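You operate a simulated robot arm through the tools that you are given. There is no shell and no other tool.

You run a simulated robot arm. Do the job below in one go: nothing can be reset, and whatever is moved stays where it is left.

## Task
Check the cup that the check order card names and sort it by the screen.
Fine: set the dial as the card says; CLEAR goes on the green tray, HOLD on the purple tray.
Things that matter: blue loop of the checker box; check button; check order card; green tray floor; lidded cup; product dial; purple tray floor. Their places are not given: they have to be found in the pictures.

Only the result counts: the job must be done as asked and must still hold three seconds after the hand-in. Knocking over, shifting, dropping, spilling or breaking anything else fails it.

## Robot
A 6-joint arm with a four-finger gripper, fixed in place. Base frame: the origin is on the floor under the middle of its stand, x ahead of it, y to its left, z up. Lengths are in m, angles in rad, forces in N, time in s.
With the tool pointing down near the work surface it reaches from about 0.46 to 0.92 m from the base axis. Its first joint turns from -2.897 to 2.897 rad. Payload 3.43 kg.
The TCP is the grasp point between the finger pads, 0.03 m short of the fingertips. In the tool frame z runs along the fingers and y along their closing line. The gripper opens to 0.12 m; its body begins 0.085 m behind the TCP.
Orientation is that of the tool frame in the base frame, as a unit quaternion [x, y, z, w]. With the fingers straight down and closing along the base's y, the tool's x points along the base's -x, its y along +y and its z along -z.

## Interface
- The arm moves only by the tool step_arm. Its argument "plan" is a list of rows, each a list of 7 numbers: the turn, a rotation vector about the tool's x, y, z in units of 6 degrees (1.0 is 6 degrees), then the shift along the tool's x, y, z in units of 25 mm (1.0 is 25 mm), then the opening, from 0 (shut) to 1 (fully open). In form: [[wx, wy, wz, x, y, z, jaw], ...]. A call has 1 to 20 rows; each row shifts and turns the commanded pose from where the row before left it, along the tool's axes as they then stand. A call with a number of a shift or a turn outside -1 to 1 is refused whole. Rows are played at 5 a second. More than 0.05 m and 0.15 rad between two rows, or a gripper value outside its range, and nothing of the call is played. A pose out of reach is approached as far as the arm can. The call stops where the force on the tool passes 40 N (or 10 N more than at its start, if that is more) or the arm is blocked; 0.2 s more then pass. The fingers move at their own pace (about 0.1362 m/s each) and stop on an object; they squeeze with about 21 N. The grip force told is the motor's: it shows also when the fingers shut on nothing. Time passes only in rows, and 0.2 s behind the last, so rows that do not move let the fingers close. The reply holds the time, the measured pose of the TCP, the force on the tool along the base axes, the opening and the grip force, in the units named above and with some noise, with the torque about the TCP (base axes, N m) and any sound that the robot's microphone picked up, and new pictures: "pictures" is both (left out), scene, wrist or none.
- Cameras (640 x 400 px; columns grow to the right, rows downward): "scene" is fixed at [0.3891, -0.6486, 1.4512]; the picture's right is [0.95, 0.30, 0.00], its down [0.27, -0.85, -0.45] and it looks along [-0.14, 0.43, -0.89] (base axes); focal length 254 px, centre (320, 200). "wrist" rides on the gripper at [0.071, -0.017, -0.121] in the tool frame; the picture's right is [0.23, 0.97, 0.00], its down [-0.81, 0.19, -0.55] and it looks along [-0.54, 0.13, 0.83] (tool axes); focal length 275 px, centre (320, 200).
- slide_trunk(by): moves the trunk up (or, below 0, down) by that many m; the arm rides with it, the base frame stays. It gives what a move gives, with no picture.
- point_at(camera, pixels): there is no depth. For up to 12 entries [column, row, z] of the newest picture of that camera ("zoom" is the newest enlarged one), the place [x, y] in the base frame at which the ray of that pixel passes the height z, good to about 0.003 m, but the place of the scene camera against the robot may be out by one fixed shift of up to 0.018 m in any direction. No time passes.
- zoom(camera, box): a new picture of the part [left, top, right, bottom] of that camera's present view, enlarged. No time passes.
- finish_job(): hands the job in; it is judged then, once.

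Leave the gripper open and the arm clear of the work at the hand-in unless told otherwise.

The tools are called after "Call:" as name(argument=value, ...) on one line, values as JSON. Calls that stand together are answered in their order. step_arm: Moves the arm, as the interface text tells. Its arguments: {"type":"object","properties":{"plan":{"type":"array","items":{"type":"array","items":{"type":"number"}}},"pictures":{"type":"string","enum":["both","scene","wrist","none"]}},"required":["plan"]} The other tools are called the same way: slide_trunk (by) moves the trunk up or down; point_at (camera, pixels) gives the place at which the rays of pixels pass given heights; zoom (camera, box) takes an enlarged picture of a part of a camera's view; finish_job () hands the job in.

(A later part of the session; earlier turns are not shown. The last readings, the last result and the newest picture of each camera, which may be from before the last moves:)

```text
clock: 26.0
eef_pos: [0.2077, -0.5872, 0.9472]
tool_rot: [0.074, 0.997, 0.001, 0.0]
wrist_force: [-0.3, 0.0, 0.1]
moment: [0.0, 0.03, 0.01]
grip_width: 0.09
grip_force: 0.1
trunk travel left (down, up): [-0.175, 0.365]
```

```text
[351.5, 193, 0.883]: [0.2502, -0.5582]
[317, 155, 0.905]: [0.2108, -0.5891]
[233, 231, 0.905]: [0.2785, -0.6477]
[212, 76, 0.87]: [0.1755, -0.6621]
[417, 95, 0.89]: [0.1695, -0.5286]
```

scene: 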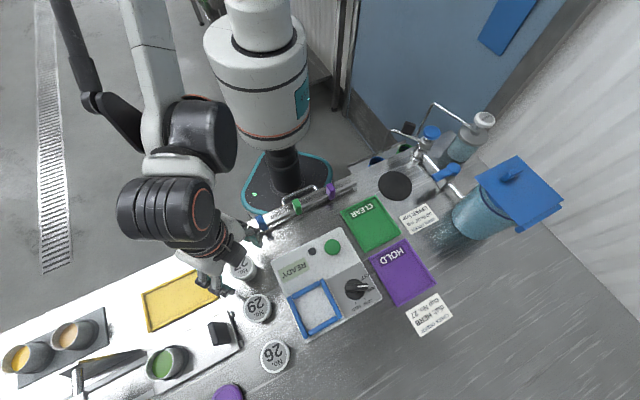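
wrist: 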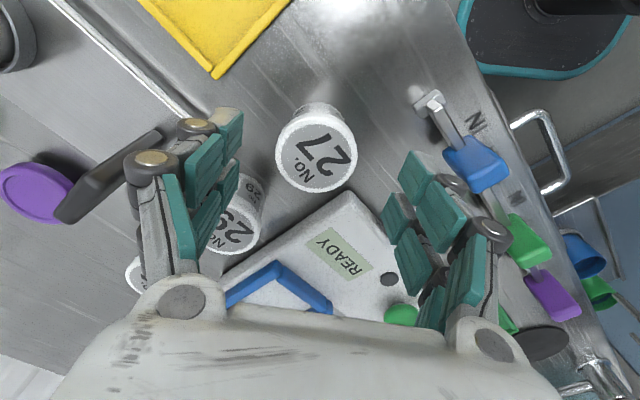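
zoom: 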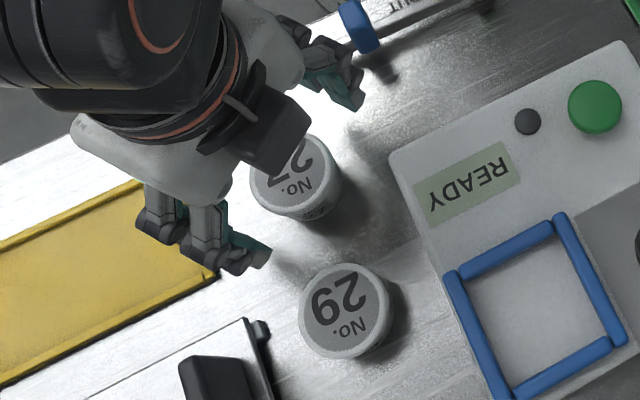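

Clearances are fine, at least 1 cm. Descending to grasp height z ≈ 0.895.

Call:
step_arm(plan=[[0, 0, 0, -0.06, -0.04, 0.7, 0.75], [0, 0, 0, 0, 0, 0.7, 0.75], [0, 0, 0, 0, 0, 0.69, 0.75], [0, 0, 0, 0, 0, 0, 0.75]])

```text
clock: 27.0
eef_pos: [0.2088, -0.5901, 0.8944]
tool_rot: [0.073, 0.997, -0.001, 0.0]
wrist_force: [-0.3, 0.3, 0.8]
moment: [0.03, 0.01, 0.01]
grip_width: 0.0898
grip_force: 0.1
trunk travel left (down, up): [-0.175, 0.365]
```

scene: 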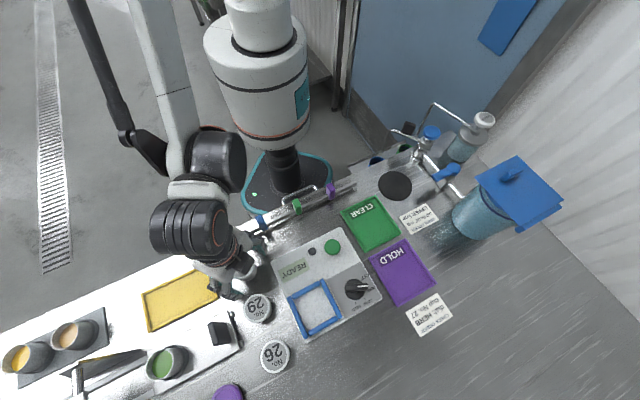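
wrist: 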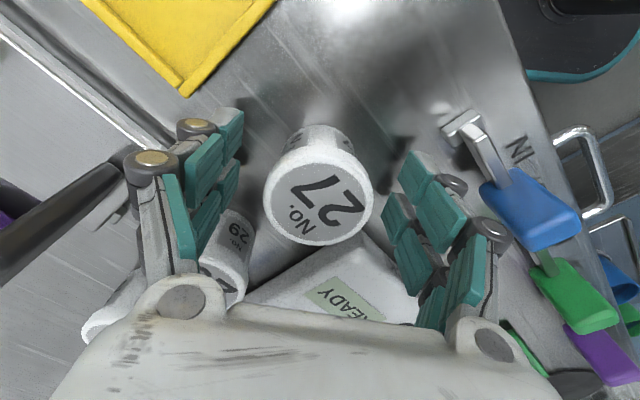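

Well centred. Closing the gripper on cup 27.

Call:
step_arm(plan=[[0, 0, 0, 0, 0, 0, 0.6], [0, 0, 0, 0, 0, 0, 0.5], [0, 0, 0, 0, 0, 0, 0.3], [0, 0, 0, 0, 0, 0, 0.2], [0, 0, 0, 0, 0, 0, 0.2]])

```text
clock: 28.2
eef_pos: [0.2083, -0.5891, 0.894]
tool_rot: [0.073, 0.997, 0.0, -0.001]
wrist_force: [0.5, 0.8, 5.1]
moment: [-0.14, -0.01, 0.01]
grip_width: 0.0482
grip_force: 21.6
trunk travel left (down, up): [-0.175, 0.365]
```

scene: 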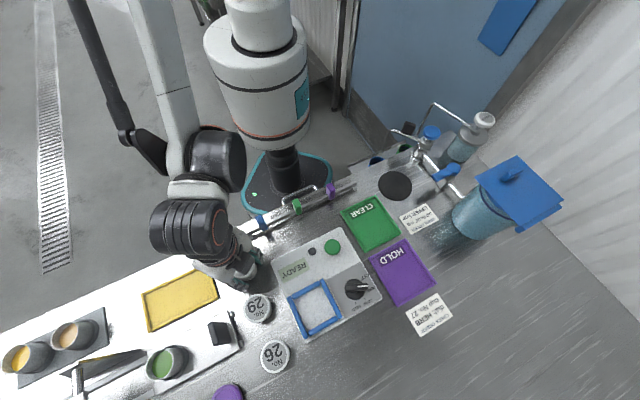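
wrist: 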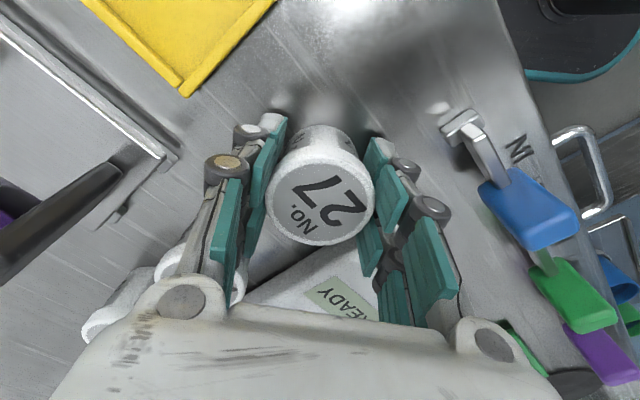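

Holding cup 27, width 0.048 m and grip force 21.6 N. Lifting gently to check.

Call:
step_arm(plan=[[0, 0, 0, 0, 0, -0.2, 0.2], [0, 0, 0, 0, 0, -0.4, 0.2], [0, 0, 0, 0, 0, -0.6, 0.2], [0, 0, 0, 0, 0, 0, 0.2]])

```text
clock: 29.2
eef_pos: [0.209, -0.5893, 0.9245]
tool_rot: [0.073, 0.997, 0.001, 0.0]
wrist_force: [-1.1, 0.8, -1.5]
moment: [-0.02, -0.02, -0.01]
grip_width: 0.0481
grip_force: 21.2
trunk travel left (down, up): [-0.175, 0.365]
```

scene: 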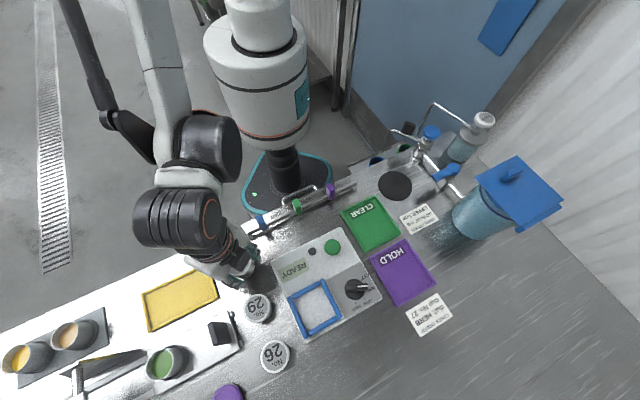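
wrist: 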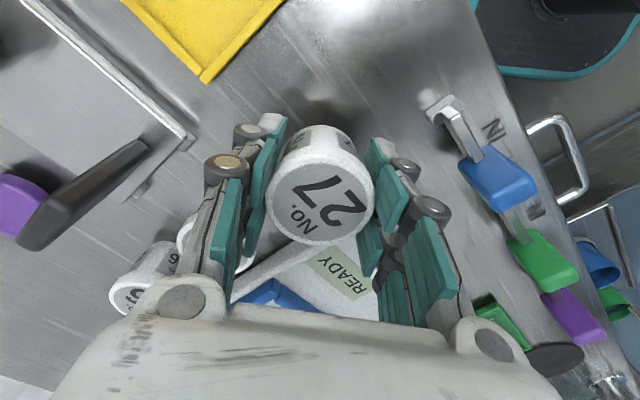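

The cup is held steady. My fingertips sit low on the cup, though, and could hit the loop's rails on the box. I'll set it back down in the same spot and regrip about 13 mm higher.

Call:
step_arm(plan=[[0, 0, 0, 0, 0, 0.6, 0.2], [0, 0, 0, 0, 0, 0.3, 0.2], [0, 0, 0, 0, 0, 0.2, 0.2], [0, 0, 0, 0, 0, 0.08, 0.2], [0, 0, 0, 0, 0, 0, 0.2]], pictures="wrist")

```text
clock: 30.4
eef_pos: [0.2101, -0.5892, 0.896]
tool_rot: [0.073, 0.997, 0.0, 0.0]
wrist_force: [-0.3, 0.2, -1.2]
moment: [-0.02, 0.01, -0.01]
grip_width: 0.0483
grip_force: 21.0
trunk travel left (down, up): [-0.175, 0.365]
```

wrist: 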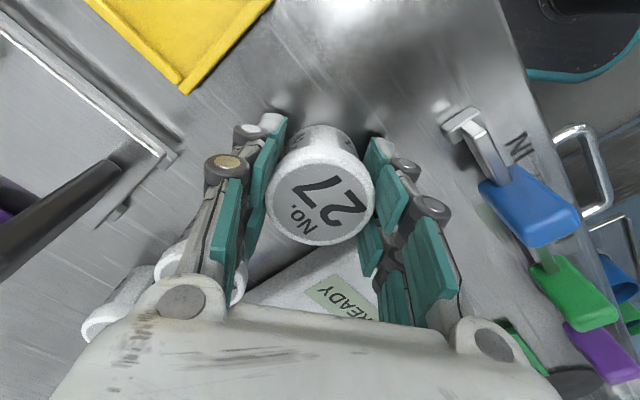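

Not touching yet (-1.2 N is just the cup's weight). Lowering in 1 mm steps.

Call:
step_arm(plan=[[0, 0, 0, 0, 0, 0.04, 0.2], [0, 0, 0, 0, 0, 0, 0.2]], pictures="none")

Call:
step_arm(plan=[[0, 0, 0, 0, 0, 0.04, 0.2], [0, 0, 0, 0, 0, 0, 0.2]], pictures="none")

```text
clock: 31.0
eef_pos: [0.2097, -0.5882, 0.895]
tool_rot: [0.073, 0.997, 0.0, 0.001]
wrist_force: [1.2, -2.2, 8.6]
moment: [-0.19, -0.03, 0.0]
grip_width: 0.0483
grip_force: 20.8
trunk travel left (down, up): [-0.175, 0.365]
```

```text
clock: 31.6
eef_pos: [0.2101, -0.588, 0.8934]
tool_rot: [0.074, 0.997, 0.0, 0.0]
wrist_force: [0.5, -3.8, 14.6]
moment: [-0.05, 0.02, 0.03]
grip_width: 0.0484
grip_force: 21.1
trunk travel left (down, up): [-0.175, 0.365]
```

Down on the bench (contact at TCP z ≈ 0.895). Opening, rising 13 mm, and closing again.

Call:
step_arm(plan=[[0, 0, 0, 0, 0, 0, 0.5], [0, 0, 0, 0, 0, 0, 0.62], [0, 0, 0, 0, 0, 0, 0.62], [0, 0, 0, 0, 0, -0.3, 0.62], [0, 0, 0, 0, 0, -0.27, 0.62], [0, 0, 0, 0, 0, 0, 0.62]])

```text
clock: 33.0
eef_pos: [0.2085, -0.5872, 0.9073]
tool_rot: [0.072, 0.997, -0.001, 0.0]
wrist_force: [-0.4, -0.3, -0.1]
moment: [0.0, -0.03, 0.04]
grip_width: 0.0744
grip_force: 0.2
trunk travel left (down, up): [-0.175, 0.365]
```

scene: 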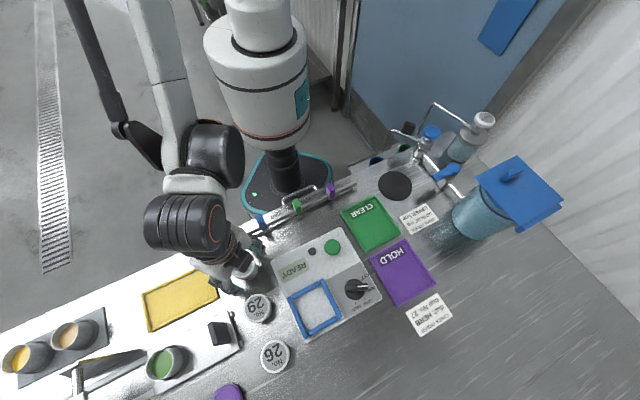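
wrist: 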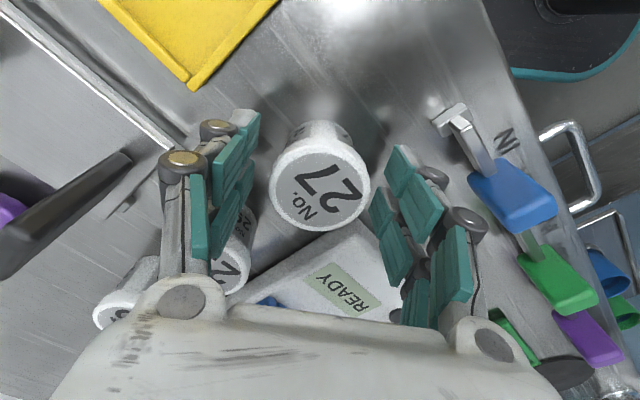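

The cup stands upright and centred. Closing at this height, then a small lift.

Call:
step_arm(plan=[[0, 0, 0, 0, 0, 0, 0.5], [0, 0, 0, 0, 0, 0, 0.4], [0, 0, 0, 0, 0, 0, 0.25], [0, 0, 0, 0, 0, 0, 0.2], [0, 0, 0, 0, 0, 0, 0.2], [0, 0, 0, 0, 0, -0.3, 0.2], [0, 0, 0, 0, 0, -0.5, 0.2], [0, 0, 0, 0, 0, 0, 0.2]])

```text
clock: 34.8
eef_pos: [0.2093, -0.5887, 0.9273]
tool_rot: [0.074, 0.997, 0.0, 0.0]
wrist_force: [-0.1, -0.9, -1.3]
moment: [-0.03, -0.03, 0.02]
grip_width: 0.0485
grip_force: 20.9
trunk travel left (down, up): [-0.175, 0.365]
```

scene: 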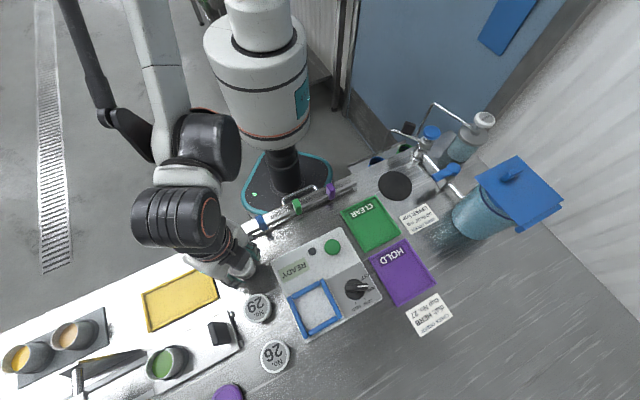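
wrist: 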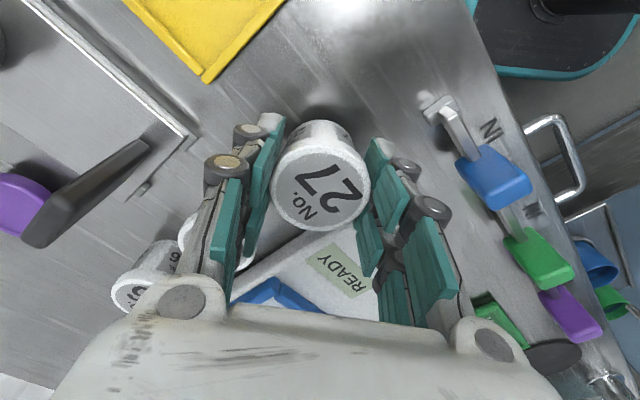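

Cup 27 is held firmly with clearance above the rails. I'll lift to a safe height while I measure the loop precisely from the scene view, which I can now calibrate: its offset is about (+0.0135, -0.001), judging from cup 27, the button and the dial.

Call:
step_arm(plan=[[0, 0, 0, 0, 0, -1, 0.2], [0, 0, -1, 0, 0, -1, 0.2], [0, 0, -1, 0, 0, -1, 0.2], [0, 0, -1, 0, 0, -0.2, 0.2], [0, 0, -0.3, 0, 0, 0, 0.2], [0, 0, 0, 0, 0, 0, 0.2]])

Call:
zoom(camera="scene", box=[275, 270, 355, 345])

```text
clock: 36.2
eef_pos: [0.2088, -0.5892, 1.0079]
tool_rot: [-0.099, 0.995, 0.0, 0.0]
wrist_force: [-0.5, 0.3, -0.5]
moment: [0.01, 0.0, -0.03]
grip_width: 0.0484
grip_force: 21.1
trunk travel left (down, up): [-0.175, 0.365]
```

scene: 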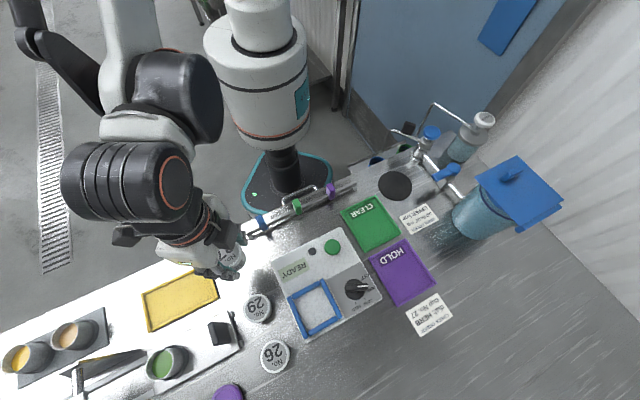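
wrist: 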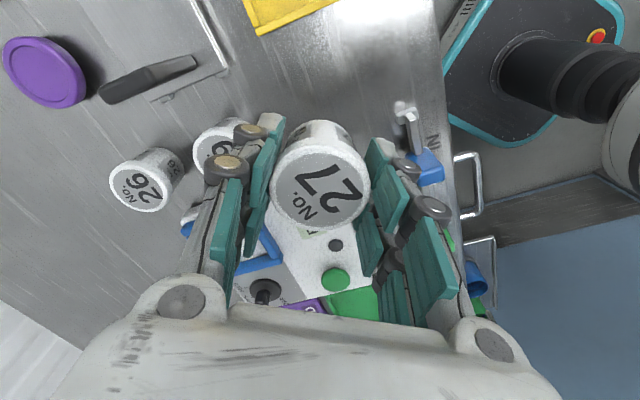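

```text
5.33 times, centred on (315, 308) of scene
```

zoom: 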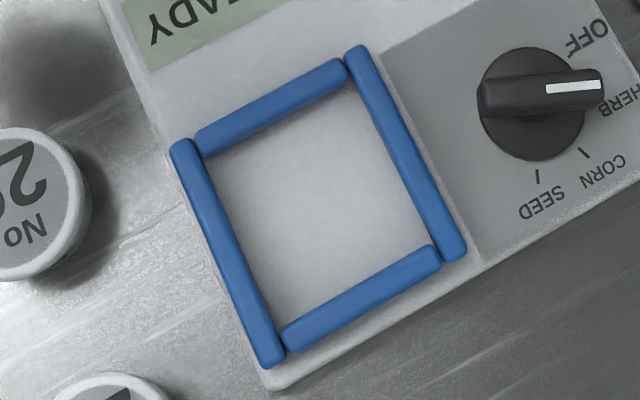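

Call:
point_at(camera="zoom", pixels=[[316, 204, 0.883], [316, 204, 0.893], [203, 158, 0.885], [352, 83, 0.885], [428, 247, 0.885], [284, 325, 0.885]])

```text
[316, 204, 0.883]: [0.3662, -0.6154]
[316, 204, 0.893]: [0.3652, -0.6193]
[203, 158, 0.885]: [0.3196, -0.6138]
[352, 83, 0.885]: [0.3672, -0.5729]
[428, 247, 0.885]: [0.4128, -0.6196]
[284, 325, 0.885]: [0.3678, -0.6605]
```

The loop centre is about (0.378, -0.619). Carrying the cup over at height.

Call:
step_arm(plan=[[0, 0, 0, -0.5, -0.2, 0, 0.2], [0, 0, 0, -0.9, -0.35, 0, 0.2], [0, 0, 0, -0.9, -0.35, 0, 0.2], [0, 0, 0, -0.9, -0.36, 0, 0.2], [0, 0, 0, -0.9, -0.36, 0, 0.2], [0, 0, 0, -0.9, -0.36, 0, 0.2], [0, 0, 0, -0.8, -0.32, 0, 0.2], [0, 0, 0, -0.6, -0.21, 0, 0.2], [0, 0, 0, 0, 0, 0, 0.2]])

```text
clock: 38.2
eef_pos: [0.3791, -0.6183, 1.0079]
tool_rot: [-0.098, 0.995, 0.0, 0.0]
wrist_force: [0.8, 0.4, -1.0]
moment: [0.02, 0.04, 0.03]
grip_width: 0.0483
grip_force: 20.6
trunk travel left (down, up): [-0.175, 0.365]
```

scene: 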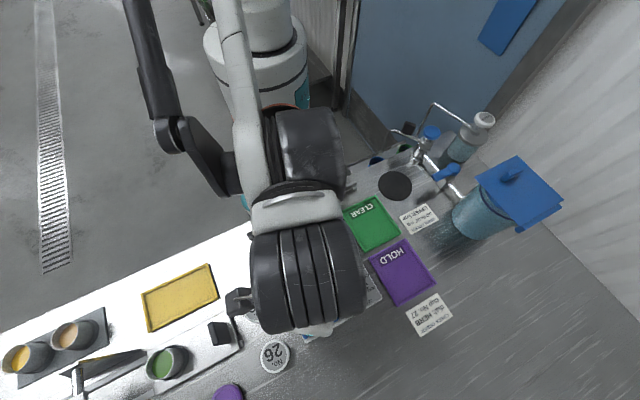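
wrist: 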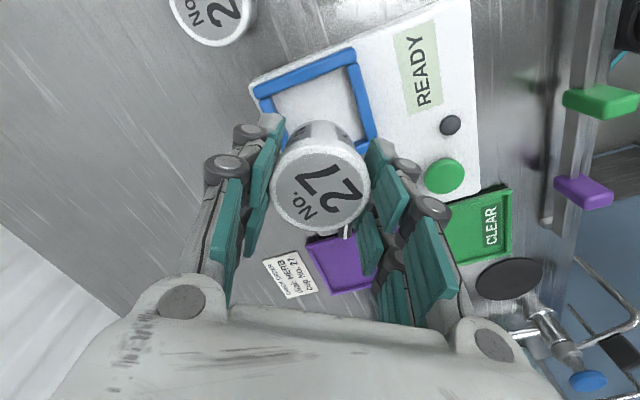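

Call:
zoom(camera="wrist", box=[230, 30, 410, 180])

```text
2.67 times, centred on (320, 105) of wrist
```

zoom: 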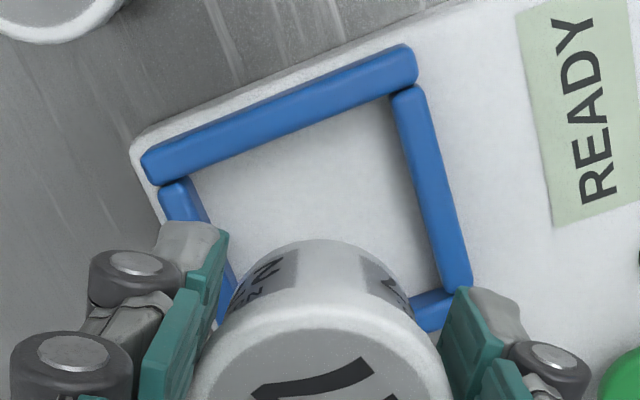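

Call:
point_at(camera="zoom", pixels=[[152, 170, 0.893], [414, 65, 0.893], [410, 92, 0.893], [457, 283, 0.893], [177, 190, 0.893], [225, 300, 0.893], [430, 310, 0.893]])

```text
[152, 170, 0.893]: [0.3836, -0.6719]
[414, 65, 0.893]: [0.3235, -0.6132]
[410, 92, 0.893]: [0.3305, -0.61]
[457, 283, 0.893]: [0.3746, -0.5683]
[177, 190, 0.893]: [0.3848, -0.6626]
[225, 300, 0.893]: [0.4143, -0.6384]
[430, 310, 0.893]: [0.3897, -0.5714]
```

The TCP is within 2 mm of the loop centre. Lowering to z ≈ 0.955, then stepping down gently while watching the force.

Call:
step_arm(plan=[[0, 0, 0, 0, 0.05, 0.7, 0.2], [0, 0, 0, 0, 0, 0.7, 0.2], [0, 0, 0, 0, 0, 0.6, 0.2], [0, 0, 0, 0, 0, 0.12, 0.2], [0, 0, 0, 0, 0, 0, 0.2]])

```text
clock: 39.4
eef_pos: [0.3791, -0.6172, 0.9538]
tool_rot: [-0.1, 0.995, 0.0, 0.0]
wrist_force: [-0.1, 0.0, -1.3]
moment: [-0.01, -0.02, 0.02]
grip_width: 0.0482
grip_force: 20.8
trunk travel left (down, up): [-0.175, 0.365]
```

scene: 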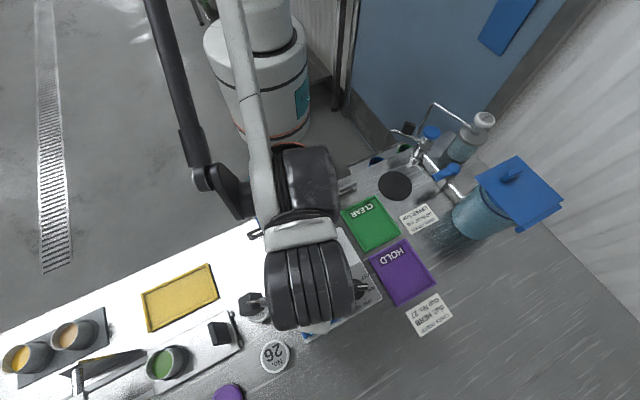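
wrist: 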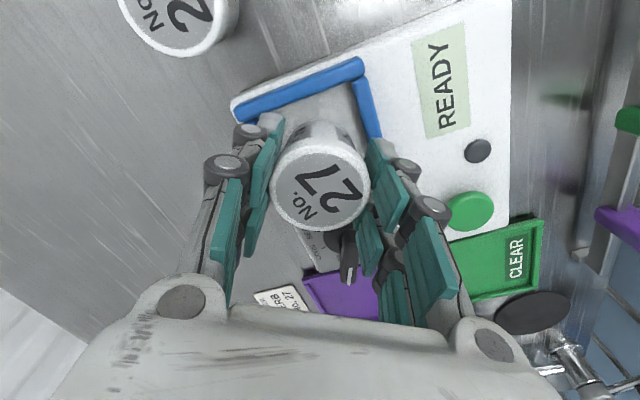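

Lined up inside the loop. Continuing down in small steps.

Call:
step_arm(plan=[[0, 0, 0, 0, 0, 0.16, 0.2], [0, 0, 0, 0, 0, 0.16, 0.2], [0, 0, 0, 0, 0, 0, 0.2]], pictures="none")

Call:
step_arm(plan=[[0, 0, 0, 0, 0, 0.08, 0.2], [0, 0, 0, 0, 0, 0, 0.2]], pictures="none")

Call:
step_arm(plan=[[0, 0, 0, 0, 0, 0.08, 0.2], [0, 0, 0, 0, 0, 0, 0.2]], pictures="wrist")

```text
clock: 40.2
eef_pos: [0.3784, -0.6178, 0.9459]
tool_rot: [-0.099, 0.995, -0.001, 0.0]
wrist_force: [-0.5, 0.7, -0.5]
moment: [-0.01, 0.05, 0.0]
grip_width: 0.0478
grip_force: 21.1
trunk travel left (down, up): [-0.175, 0.365]
```

```text
clock: 40.8
eef_pos: [0.3783, -0.618, 0.9437]
tool_rot: [-0.1, 0.995, 0.001, -0.001]
wrist_force: [0.4, 0.1, -0.9]
moment: [-0.01, -0.01, -0.01]
grip_width: 0.0482
grip_force: 21.1
trunk travel left (down, up): [-0.175, 0.365]
```

```text
clock: 41.4
eef_pos: [0.3794, -0.6184, 0.9418]
tool_rot: [-0.099, 0.995, 0.0, 0.0]
wrist_force: [-0.4, 0.8, -0.4]
moment: [0.05, -0.02, 0.0]
grip_width: 0.0482
grip_force: 20.8
trunk travel left (down, up): [-0.175, 0.365]
```

wrist: 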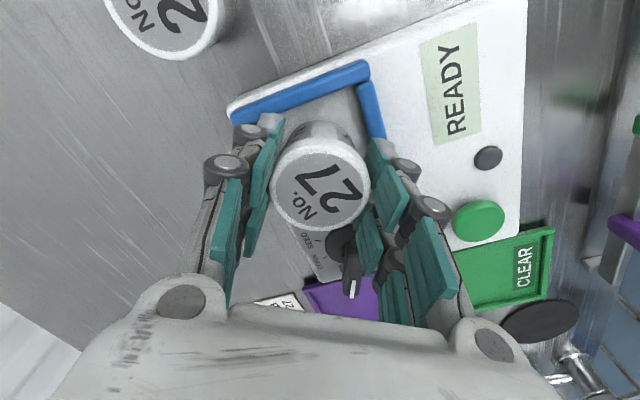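

No contact yet. Continuing in 2 mm steps.

Call:
step_arm(plan=[[0, 0, 0, 0, 0, 0.08, 0.2], [0, 0, 0, 0, 0, 0, 0.2]], pictures="none")

Call:
step_arm(plan=[[0, 0, 0, 0, 0, 0.06, 0.2], [0, 0, 0, 0, 0, 0, 0.2]], pictures="none")

Call:
step_arm(plan=[[0, 0, 0, 0, 0, 0.06, 0.2], [0, 0, 0, 0, 0, 0, 0.2]], pictures="none")

```text
clock: 42.0
eef_pos: [0.3788, -0.6183, 0.9389]
tool_rot: [-0.099, 0.995, 0.0, 0.0]
wrist_force: [-0.3, 1.3, -0.7]
moment: [0.01, -0.01, 0.01]
grip_width: 0.0484
grip_force: 20.8
trunk travel left (down, up): [-0.175, 0.365]
```

```text
clock: 42.6
eef_pos: [0.379, -0.6192, 0.9373]
tool_rot: [-0.1, 0.995, 0.0, -0.001]
wrist_force: [-0.6, 1.1, -0.7]
moment: [0.04, 0.01, -0.02]
grip_width: 0.0483
grip_force: 21.3
trunk travel left (down, up): [-0.175, 0.365]
```

```text
clock: 43.2
eef_pos: [0.3787, -0.6188, 0.9377]
tool_rot: [-0.099, 0.995, 0.0, -0.001]
wrist_force: [-0.3, -0.1, -0.7]
moment: [0.02, 0.05, -0.01]
grip_width: 0.0482
grip_force: 20.8
trunk travel left (down, up): [-0.175, 0.365]
```

Call:
step_arm(plan=[[0, 0, 0, 0, 0, 0.06, 0.2], [0, 0, 0, 0, 0, 0, 0.2]], pictures="none")

Call:
step_arm(plan=[[0, 0, 0, 0, 0, 0.06, 0.2], [0, 0, 0, 0, 0, 0, 0.2]], pictures="wrist")

```text
clock: 43.8
eef_pos: [0.378, -0.6182, 0.9361]
tool_rot: [-0.099, 0.995, 0.0, 0.0]
wrist_force: [0.7, 0.4, -0.2]
moment: [-0.03, -0.01, -0.01]
grip_width: 0.0484
grip_force: 21.0
trunk travel left (down, up): [-0.175, 0.365]
```

```text
clock: 44.4
eef_pos: [0.3782, -0.6182, 0.9347]
tool_rot: [-0.099, 0.995, 0.0, 0.0]
wrist_force: [0.3, -0.2, 1.3]
moment: [-0.01, -0.01, -0.03]
grip_width: 0.048
grip_force: 21.4
trunk travel left (down, up): [-0.175, 0.365]
```

wrist: 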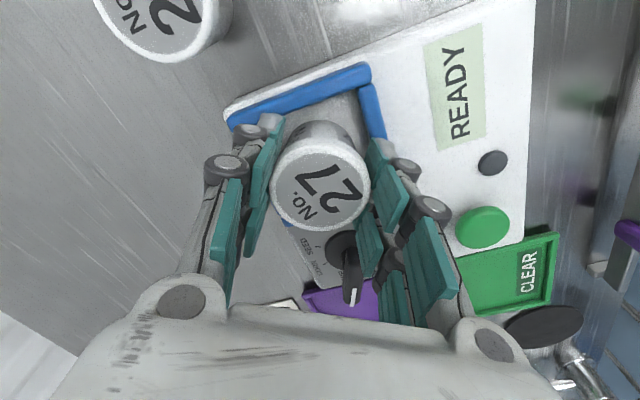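

Contact is beginning (force up to +1.3 N). One more millimetre, then release gently.

Call:
step_arm(plan=[[0, 0, 0, 0, 0, 0.03, 0.2], [0, 0, 0, 0, 0, 0, 0.2]], pictures="none")

Call:
zoom(camera="wrist", box=[210, 40, 410, 180])

```text
clock: 45.0
eef_pos: [0.3784, -0.618, 0.9349]
tool_rot: [-0.099, 0.995, 0.0, 0.0]
wrist_force: [2.6, -3.9, 13.9]
moment: [0.0, -0.13, 0.02]
grip_width: 0.0484
grip_force: 21.0
trunk travel left (down, up): [-0.175, 0.365]
```

```text
2.86 times, centred on (310, 110) of wrist
```

zoom: 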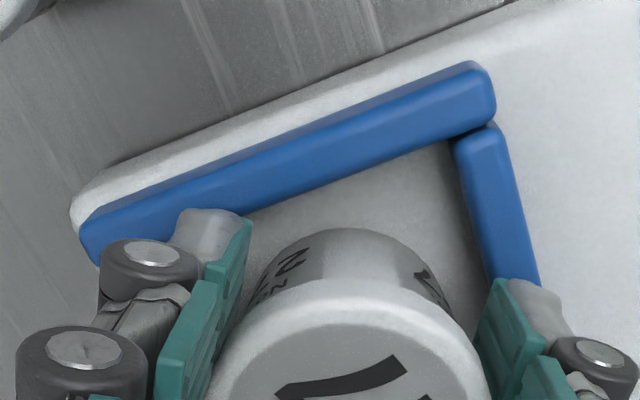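

The cup sits inside the loop. Releasing and rising straight up.

Call:
step_arm(plan=[[0, 0, 0, 0, 0, 0, 0.45], [0, 0, 0, 0, 0, 0, 0.58], [0, 0, 0, 0, 0, 0, 0.62], [0, 0, 0, 0, 0, -0.4, 0.62], [0, 0, 0, 0, 0, -0.8, 0.62], [0, 0, 0, 0, 0, -1, 0.62], [0, 0, 0, 0, 0, -1, 0.62], [0, 0, 0, 0, 0, -1, 0.62], [0, 0, 0, 0, 0, 0, 0.62]])

```text
clock: 47.0
eef_pos: [0.3799, -0.6182, 1.0368]
tool_rot: [-0.099, 0.995, 0.001, 0.0]
wrist_force: [0.6, -0.3, 0.7]
moment: [-0.01, -0.03, 0.0]
grip_width: 0.0745
grip_force: 0.1
trunk travel left (down, up): [-0.175, 0.365]
```

scene: 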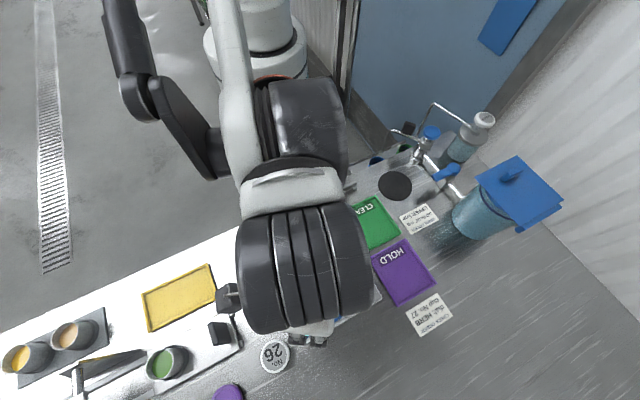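
wrist: 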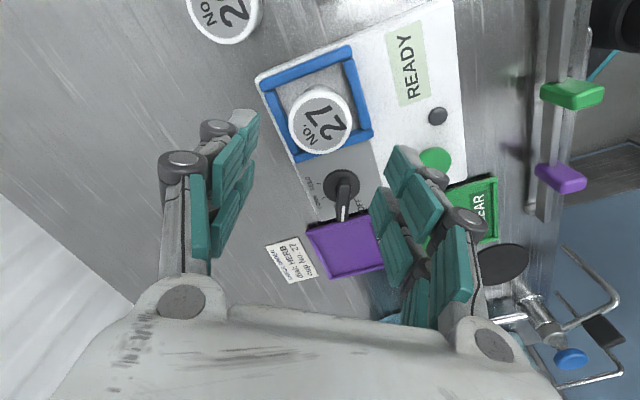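

Cup 27 stands in the loop and the screen still reads READY. Now I'll shut the gripper and move above the green button, near (0.379, -0.489).

Call:
step_arm(plan=[[0, 0, 0, -0.164, 0.843, 0, 0.4], [0, 0, 0, -0.164, 0.843, 0, 0.2], [0, 0, 0, -0.164, 0.843, 0, 0], [0, 0, 0, -0.164, 0.843, 0, 0], [0, 0, 0, -0.164, 0.843, 0, 0], [0, 0, 0, -0.164, 0.843, 0, 0], [0, 0, 0, 0, 0, 0, 0]])

```text
clock: 48.6
eef_pos: [0.3797, -0.4895, 1.039]
tool_rot: [-0.098, 0.995, 0.0, 0.001]
wrist_force: [0.2, 0.7, -0.1]
moment: [-0.03, 0.02, 0.02]
grip_width: 0.0
grip_force: 21.3
trunk travel left (down, up): [-0.175, 0.365]
```

scene: 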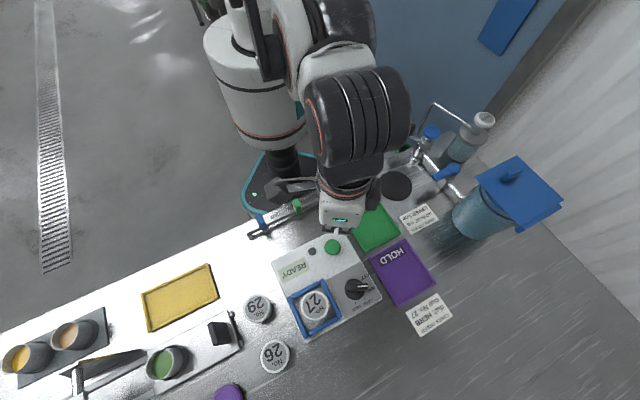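
wrist: 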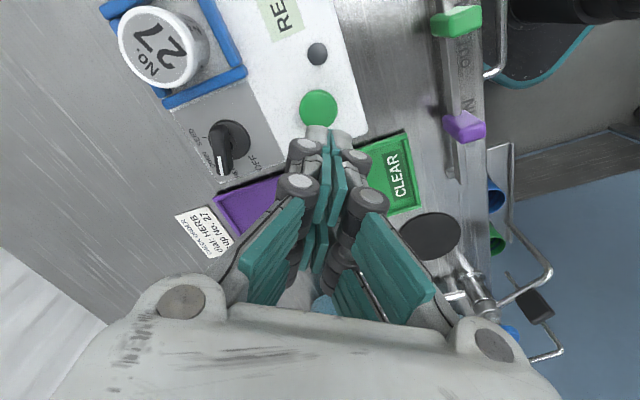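

The button at (319, 109) is directly below. Scene view: READY, cup 27 in the loop. Descending to just above the button.

Call:
step_arm(plan=[[0, 0, 0, 0.08, 0, 1, 0], [0, 0, 0, 0, 0, 1, 0], [0, 0, 0, 0, 0, 1, 0], [0, 0, 0, 0, 0, 0.6, 0], [0, 0, 0, 0, 0, 0, 0]])

```text
clock: 49.8
eef_pos: [0.376, -0.4905, 0.9464]
tool_rot: [-0.099, 0.995, 0.0, 0.001]
wrist_force: [-1.0, 0.0, -0.3]
moment: [0.03, -0.05, -0.01]
grip_width: 0.0001
grip_force: 20.8
trunk travel left (down, up): [-0.175, 0.365]
```

scene: 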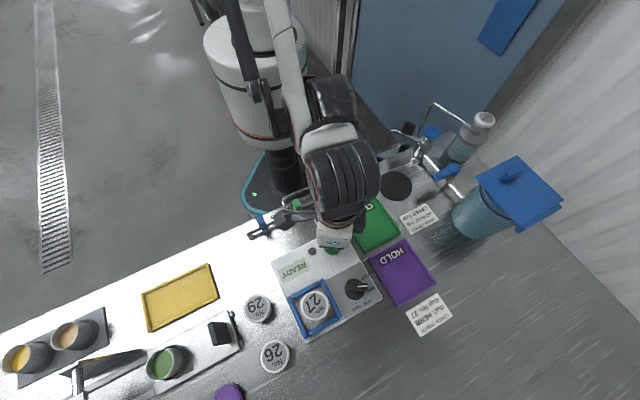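
wrist: 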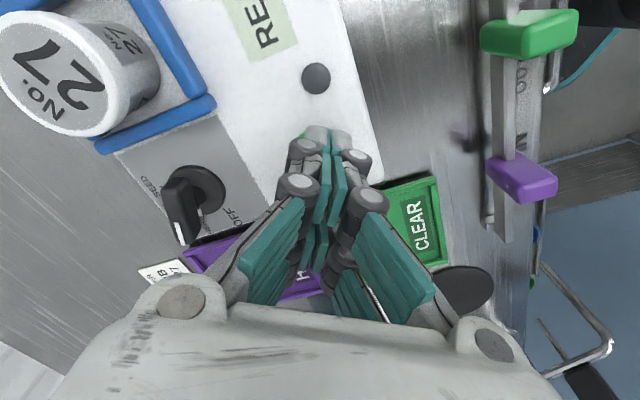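

Pressing slowly, watching force, sound and screen.

Call:
step_arm(plan=[[0, 0, 0, 0, 0, 0.1, 0], [0, 0, 0, 0, 0, 0.1, 0], [0, 0, 0, 0, 0, 0.1, 0], [0, 0, 0, 0, 0, 0.1, 0], [0, 0, 0, 0, 0, 0, 0]], pictures="scene")

```text
clock: 51.0
eef_pos: [0.3759, -0.4915, 0.9375]
tool_rot: [-0.099, 0.995, -0.001, 0.0]
wrist_force: [-0.3, 1.4, -0.2]
moment: [-0.03, -0.01, 0.03]
grip_width: 0.0
grip_force: 20.9
trunk travel left (down, up): [-0.175, 0.365]
```

scene: 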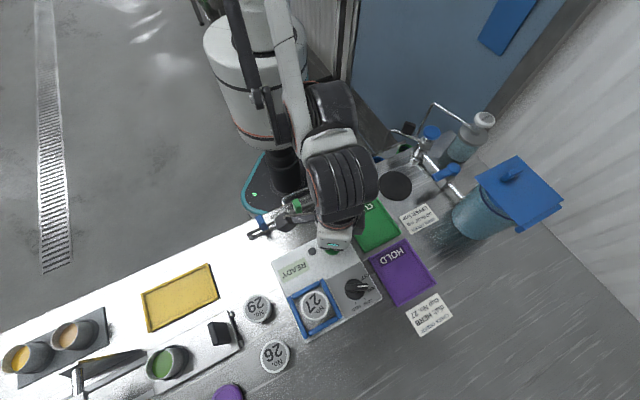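

Call:
step_arm(plan=[[0, 0, 0, 0, 0, 0.08, 0], [0, 0, 0, 0, 0, 0.08, 0], [0, 0, 0, 0, 0, 0, 0]], pictures="none")

Call:
step_arm(plan=[[0, 0, 0, 0, 0, 0.08, 0], [0, 0, 0, 0, 0, 0, 0]], pictures="scene")

```text
clock: 51.8
eef_pos: [0.3765, -0.4892, 0.9343]
tool_rot: [-0.099, 0.995, 0.0, 0.0]
wrist_force: [0.1, -0.3, -0.1]
moment: [-0.01, 0.02, 0.01]
grip_width: 0.0061
grip_force: 33.1
trunk travel left (down, up): [-0.175, 0.365]
```

```text
clock: 52.4
eef_pos: [0.3757, -0.4892, 0.9317]
tool_rot: [-0.099, 0.995, -0.001, 0.0]
wrist_force: [0.0, -0.4, 1.2]
moment: [0.01, -0.01, -0.01]
grip_width: 0.0059
grip_force: 33.5
trunk travel left (down, up): [-0.175, 0.365]
```

scene: 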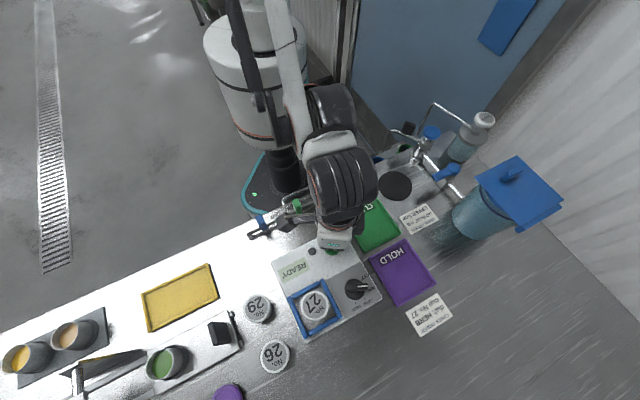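

The fingertips have just met the button. Continuing the press.

Call:
step_arm(plan=[[0, 0, 0, 0, 0, 0.08, 0], [0, 0, 0, 0, 0, 0.08, 0], [0, 0, 0, 0, 0, 0, 0]], pictures="scene")

```text
clock: 53.2
eef_pos: [0.3759, -0.4894, 0.9284]
tool_rot: [-0.099, 0.995, 0.0, 0.0]
wrist_force: [0.7, 1.2, 2.4]
moment: [-0.01, -0.05, 0.01]
grip_width: 0.0059
grip_force: 33.2
trunk travel left (down, up): [-0.175, 0.365]
heard: click
```

scene: 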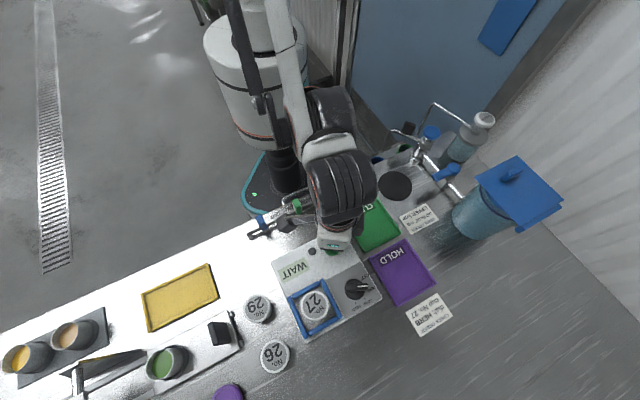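

I heard a click and the screen shows WAIT. Releasing the button, rising, and waiting for the result.

Call:
step_arm(plan=[[0, 0, 0, 0, 0, -0.5, 0], [0, 0, 0, 0, 0, -1, 0], [0, 0, 0, 0, 0, -1, 0], [0, 0, 0, 0, 0, 0, 0]], pictures="scene")

Call:
zoom(camera="scene", box=[265, 235, 355, 295])

```text
clock: 54.2
eef_pos: [0.3742, -0.4891, 0.9901]
tool_rot: [-0.099, 0.995, 0.0, 0.001]
wrist_force: [-0.1, -0.2, 0.4]
moment: [0.01, 0.01, 0.0]
grip_width: 0.0003
grip_force: 33.9
trunk travel left (down, up): [-0.175, 0.365]
```

scene: 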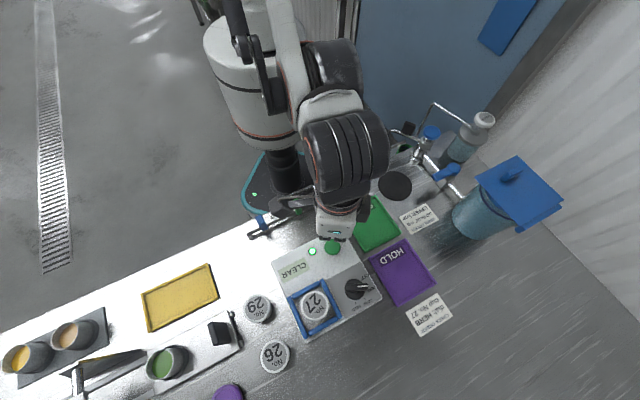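

```text
6.67 times, centred on (310, 265) of scene
```

zoom: 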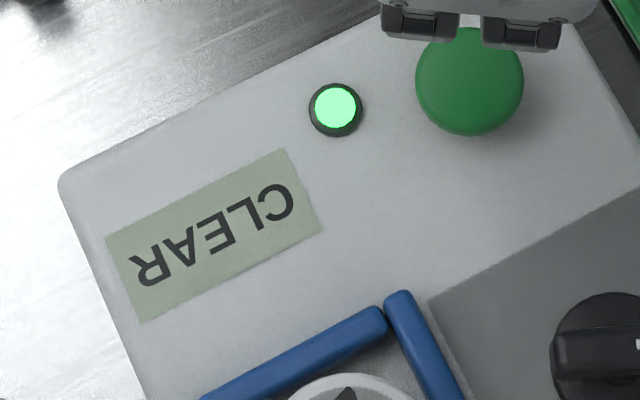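

The screen reads CLEAR and the lamp is green, so cup 27 goes on the green tray. I'll open the gripper, rise, and move back over the cup.

Call:
step_arm(plan=[[0, 0, 0, 0, 0, -1, 0], [0, 0, 0, 0, 0, -1, 0.3], [0, 0, 0, 0.143, -0.847, 0, 0.62], [0, 0, 0, 0.143, -0.847, 0, 0.62], [0, 0, 0, 0.143, -0.847, 0, 0.62], [0, 0, 0, 0.143, -0.847, 0, 0.62], [0, 0, 0, 0.143, -0.847, 0, 0.62], [0, 0, 0, 0.143, -0.847, 0, 0.62], [0, 0, 0, 0, 0, 0, 0.62]])

```text
clock: 56.2
eef_pos: [0.3792, -0.6191, 1.0411]
tool_rot: [-0.099, 0.995, 0.0, 0.0]
wrist_force: [1.0, 0.4, 0.7]
moment: [-0.02, 0.02, 0.0]
grip_width: 0.0742
grip_force: 0.1
trunk travel left (down, up): [-0.175, 0.365]
```

scene: 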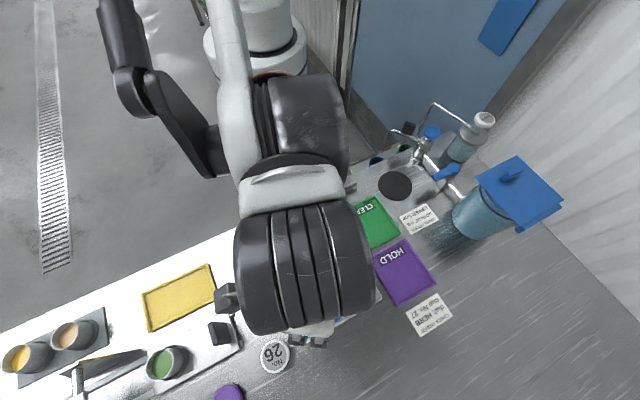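
wrist: 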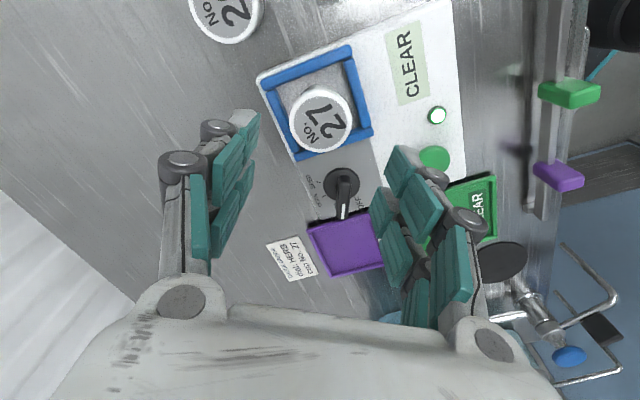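

The view matches the one at release, so I'm aligned. Descending to the same grasp height (0.936) with the same opening.

Call:
step_arm(plan=[[0, 0, 0, 0, 0.03, 1, 0.62], [0, 0, 0, 0, 0, 1, 0.62], [0, 0, 0, 0, 0, 1, 0.62], [0, 0, 0, 0, 0, 0.8, 0.62], [0, 0, 0, 0, 0, 0.38, 0.62], [0, 0, 0, 0, 0, 0, 0.62]])

```text
clock: 57.6
eef_pos: [0.3791, -0.6172, 0.9368]
tool_rot: [-0.099, 0.995, 0.0, 0.0]
wrist_force: [0.1, -0.2, 0.6]
moment: [0.01, 0.0, -0.03]
grip_width: 0.0745
grip_force: 0.0
trunk travel left (down, up): [-0.175, 0.365]
```

scene: 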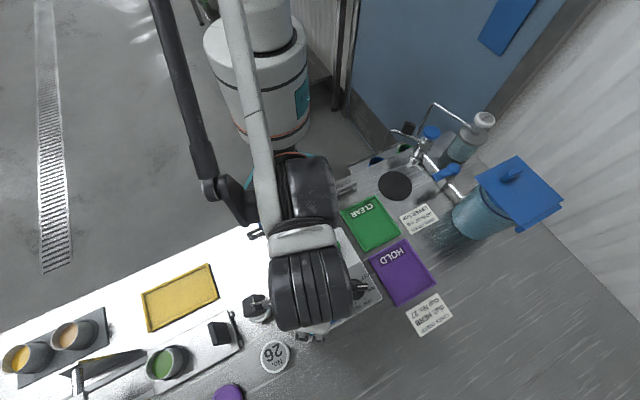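
wrist: 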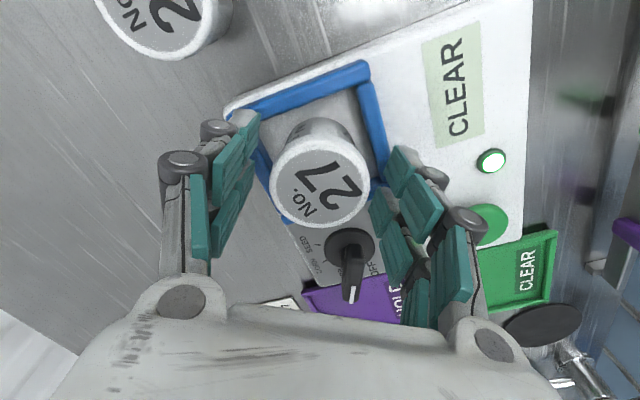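

The cup is centred between the pads. Closing and lifting.

Call:
step_arm(plan=[[0, 0, 0, 0, 0, 0, 0.5], [0, 0, 0, 0, 0, 0, 0.4], [0, 0, 0, 0, 0, 0, 0.25], [0, 0, 0, 0, 0, 0, 0.2], [0, 0, 0, 0, 0, 0, 0.2], [0, 0, 0, 0, 0, -0.3, 0.2], [0, 0, 0, 0, 0, -0.5, 0.2], [0, 0, 0, 0, 0, -0.8, 0.2], [0, 0, 0, 0, 0, -1, 0.2], [0, 0, 0, 0, 0, -0.8, 0.2], [0, 0, 0, 0, 0, 0, 0.2]])

```text
clock: 60.0
eef_pos: [0.3792, -0.6182, 1.022]
tool_rot: [-0.099, 0.995, -0.001, 0.0]
wrist_force: [0.0, -0.2, -0.5]
moment: [0.01, -0.01, 0.02]
grip_width: 0.0481
grip_force: 20.9
trunk travel left (down, up): [-0.175, 0.365]
```

scene: 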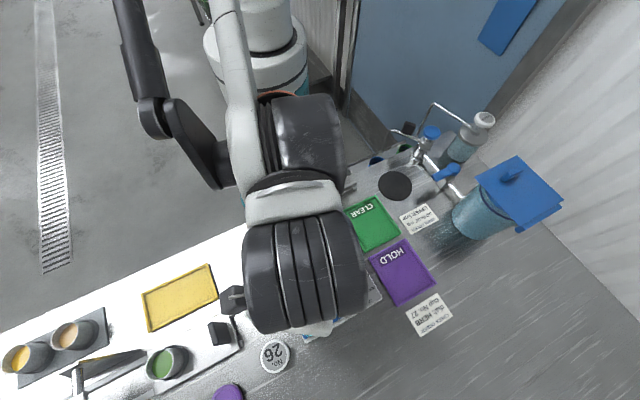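
wrist: 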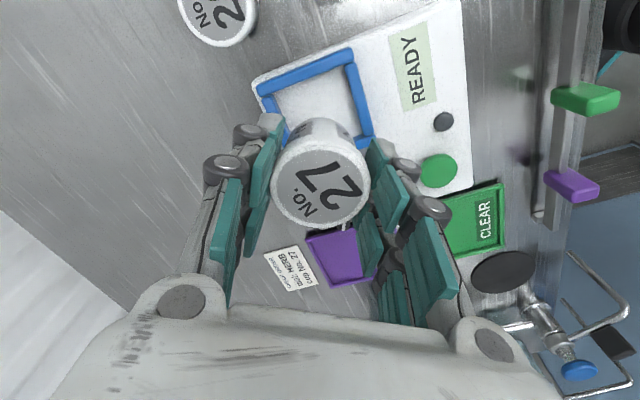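

The cup is held, and with the loop empty the screen went back to READY. Carrying the cup at height to above the green tray's middle, about (0.450, -0.393).

Call:
step_arm(plan=[[0, 0, 0, -0.25, 0.45, 0, 0.2], [0, 0, 0, -0.45, 0.82, 0, 0.2], [0, 0, 0, -0.45, 0.82, 0, 0.2], [0, 0, 0, -0.45, 0.82, 0, 0.2], [0, 0, 0, -0.45, 0.82, 0, 0.2], [0, 0, 0, -0.45, 0.82, 0, 0.2], [0, 0, 0, -0.45, 0.82, 0, 0.2], [0, 0, 0, -0.45, 0.82, 0, 0.2], [0, 0, 0, -0.45, 0.82, 0, 0.2], [0, 0, 0, -0.45, 0.8, 0, 0.2], [0, 0, 0, -0.25, 0.46, 0, 0.2], [0, 0, 0, 0, 0, 0, 0.2]])

```text
clock: 62.6
eef_pos: [0.4496, -0.3928, 1.0194]
tool_rot: [-0.099, 0.995, 0.0, 0.0]
wrist_force: [0.8, 0.1, -0.7]
moment: [0.03, -0.03, 0.0]
grip_width: 0.0486
grip_force: 21.6
trunk travel left (down, up): [-0.175, 0.365]
```

scene: 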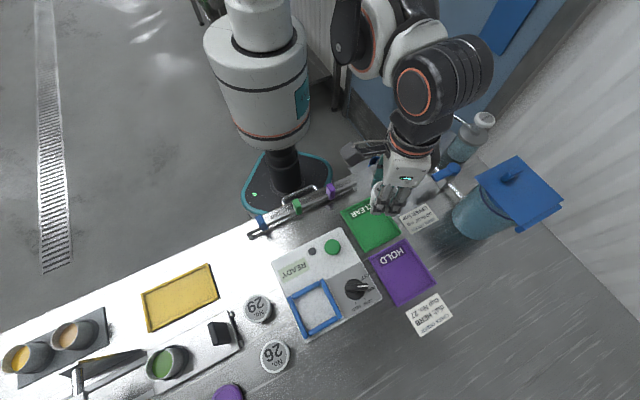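
wrist: 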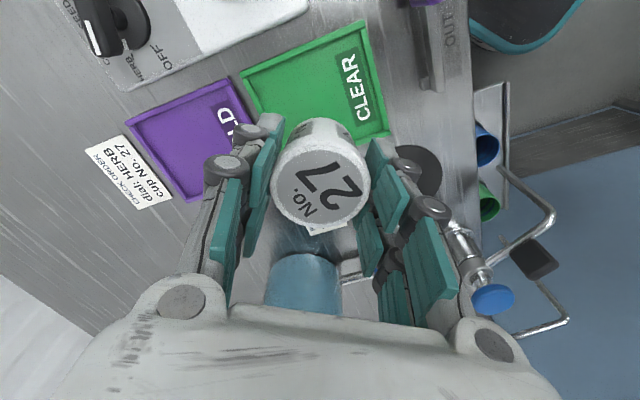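

Above the tray. I'll check the tray corners at (363, 20), (387, 132) and (243, 73), and where the tap on the right is relative to the gripper.

Call:
point_at(camera="wrist", pixels=[[363, 20, 0.868], [387, 132, 0.868], [243, 73, 0.868], [467, 255, 0.9], [467, 255, 0.95], [467, 255, 1.0], [493, 300, 0.95], [493, 300, 1.0]])

Call:
zoom(camera="scene", box=[325, 120, 525, 260])

Call:
zoom(camera="wrist", box=[230, 10, 520, 190])

```text
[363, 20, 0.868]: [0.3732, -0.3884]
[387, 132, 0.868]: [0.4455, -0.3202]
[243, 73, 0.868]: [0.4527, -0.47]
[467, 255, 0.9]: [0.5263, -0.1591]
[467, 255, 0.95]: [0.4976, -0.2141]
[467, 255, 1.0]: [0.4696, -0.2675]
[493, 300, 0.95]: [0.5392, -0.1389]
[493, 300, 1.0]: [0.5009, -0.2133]
```

```text
2.86 times, centred on (425, 190) of scene
```

zoom: 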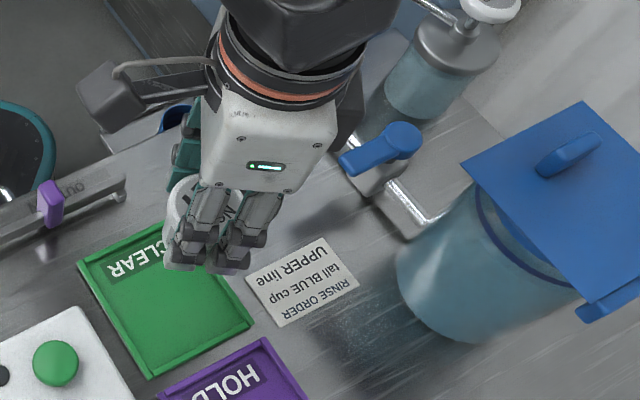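

```text
2.21 times, centred on (375, 100) of wrist
```

zoom: 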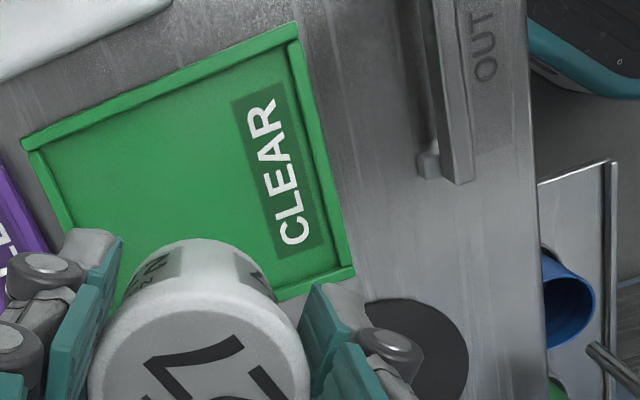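

The tray centre is about (0.449, -0.395), within 2 mm, and the tap is well clear. Lowering to z ≈ 0.93, then feeling for the floor.

Call:
step_arm(plan=[[0, 0, 0, 0.03, -0.08, 0.8, 0.2], [0, 0, 0, 0, 0, 0.8, 0.2], [0, 0, 0, 0, 0, 0.8, 0.2], [0, 0, 0, 0, 0, 0.8, 0.2], [0, 0, 0, 0, 0, 0.35, 0.2], [0, 0, 0, 0, 0, 0, 0.2]])

```text
clock: 64.0
eef_pos: [0.4485, -0.3951, 0.9314]
tool_rot: [-0.1, 0.995, 0.0, 0.0]
wrist_force: [-0.2, -0.2, -0.6]
moment: [0.03, 0.01, 0.0]
grip_width: 0.0482
grip_force: 20.5
trunk travel left (down, up): [-0.175, 0.365]
```

scene: 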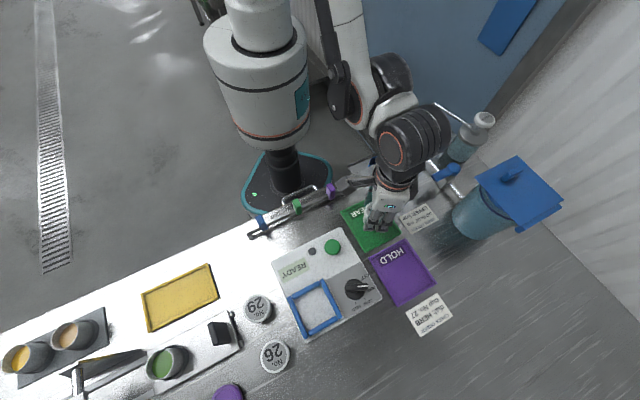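
wrist: 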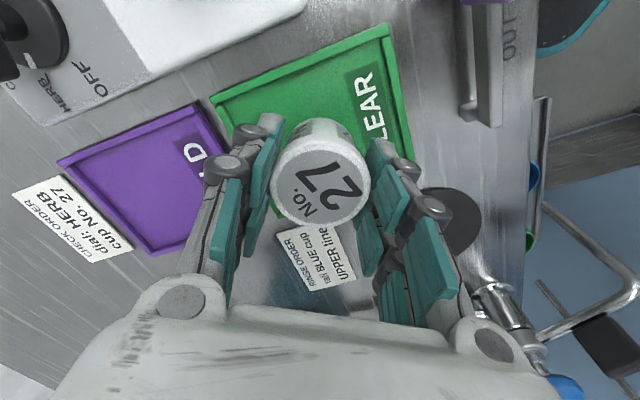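

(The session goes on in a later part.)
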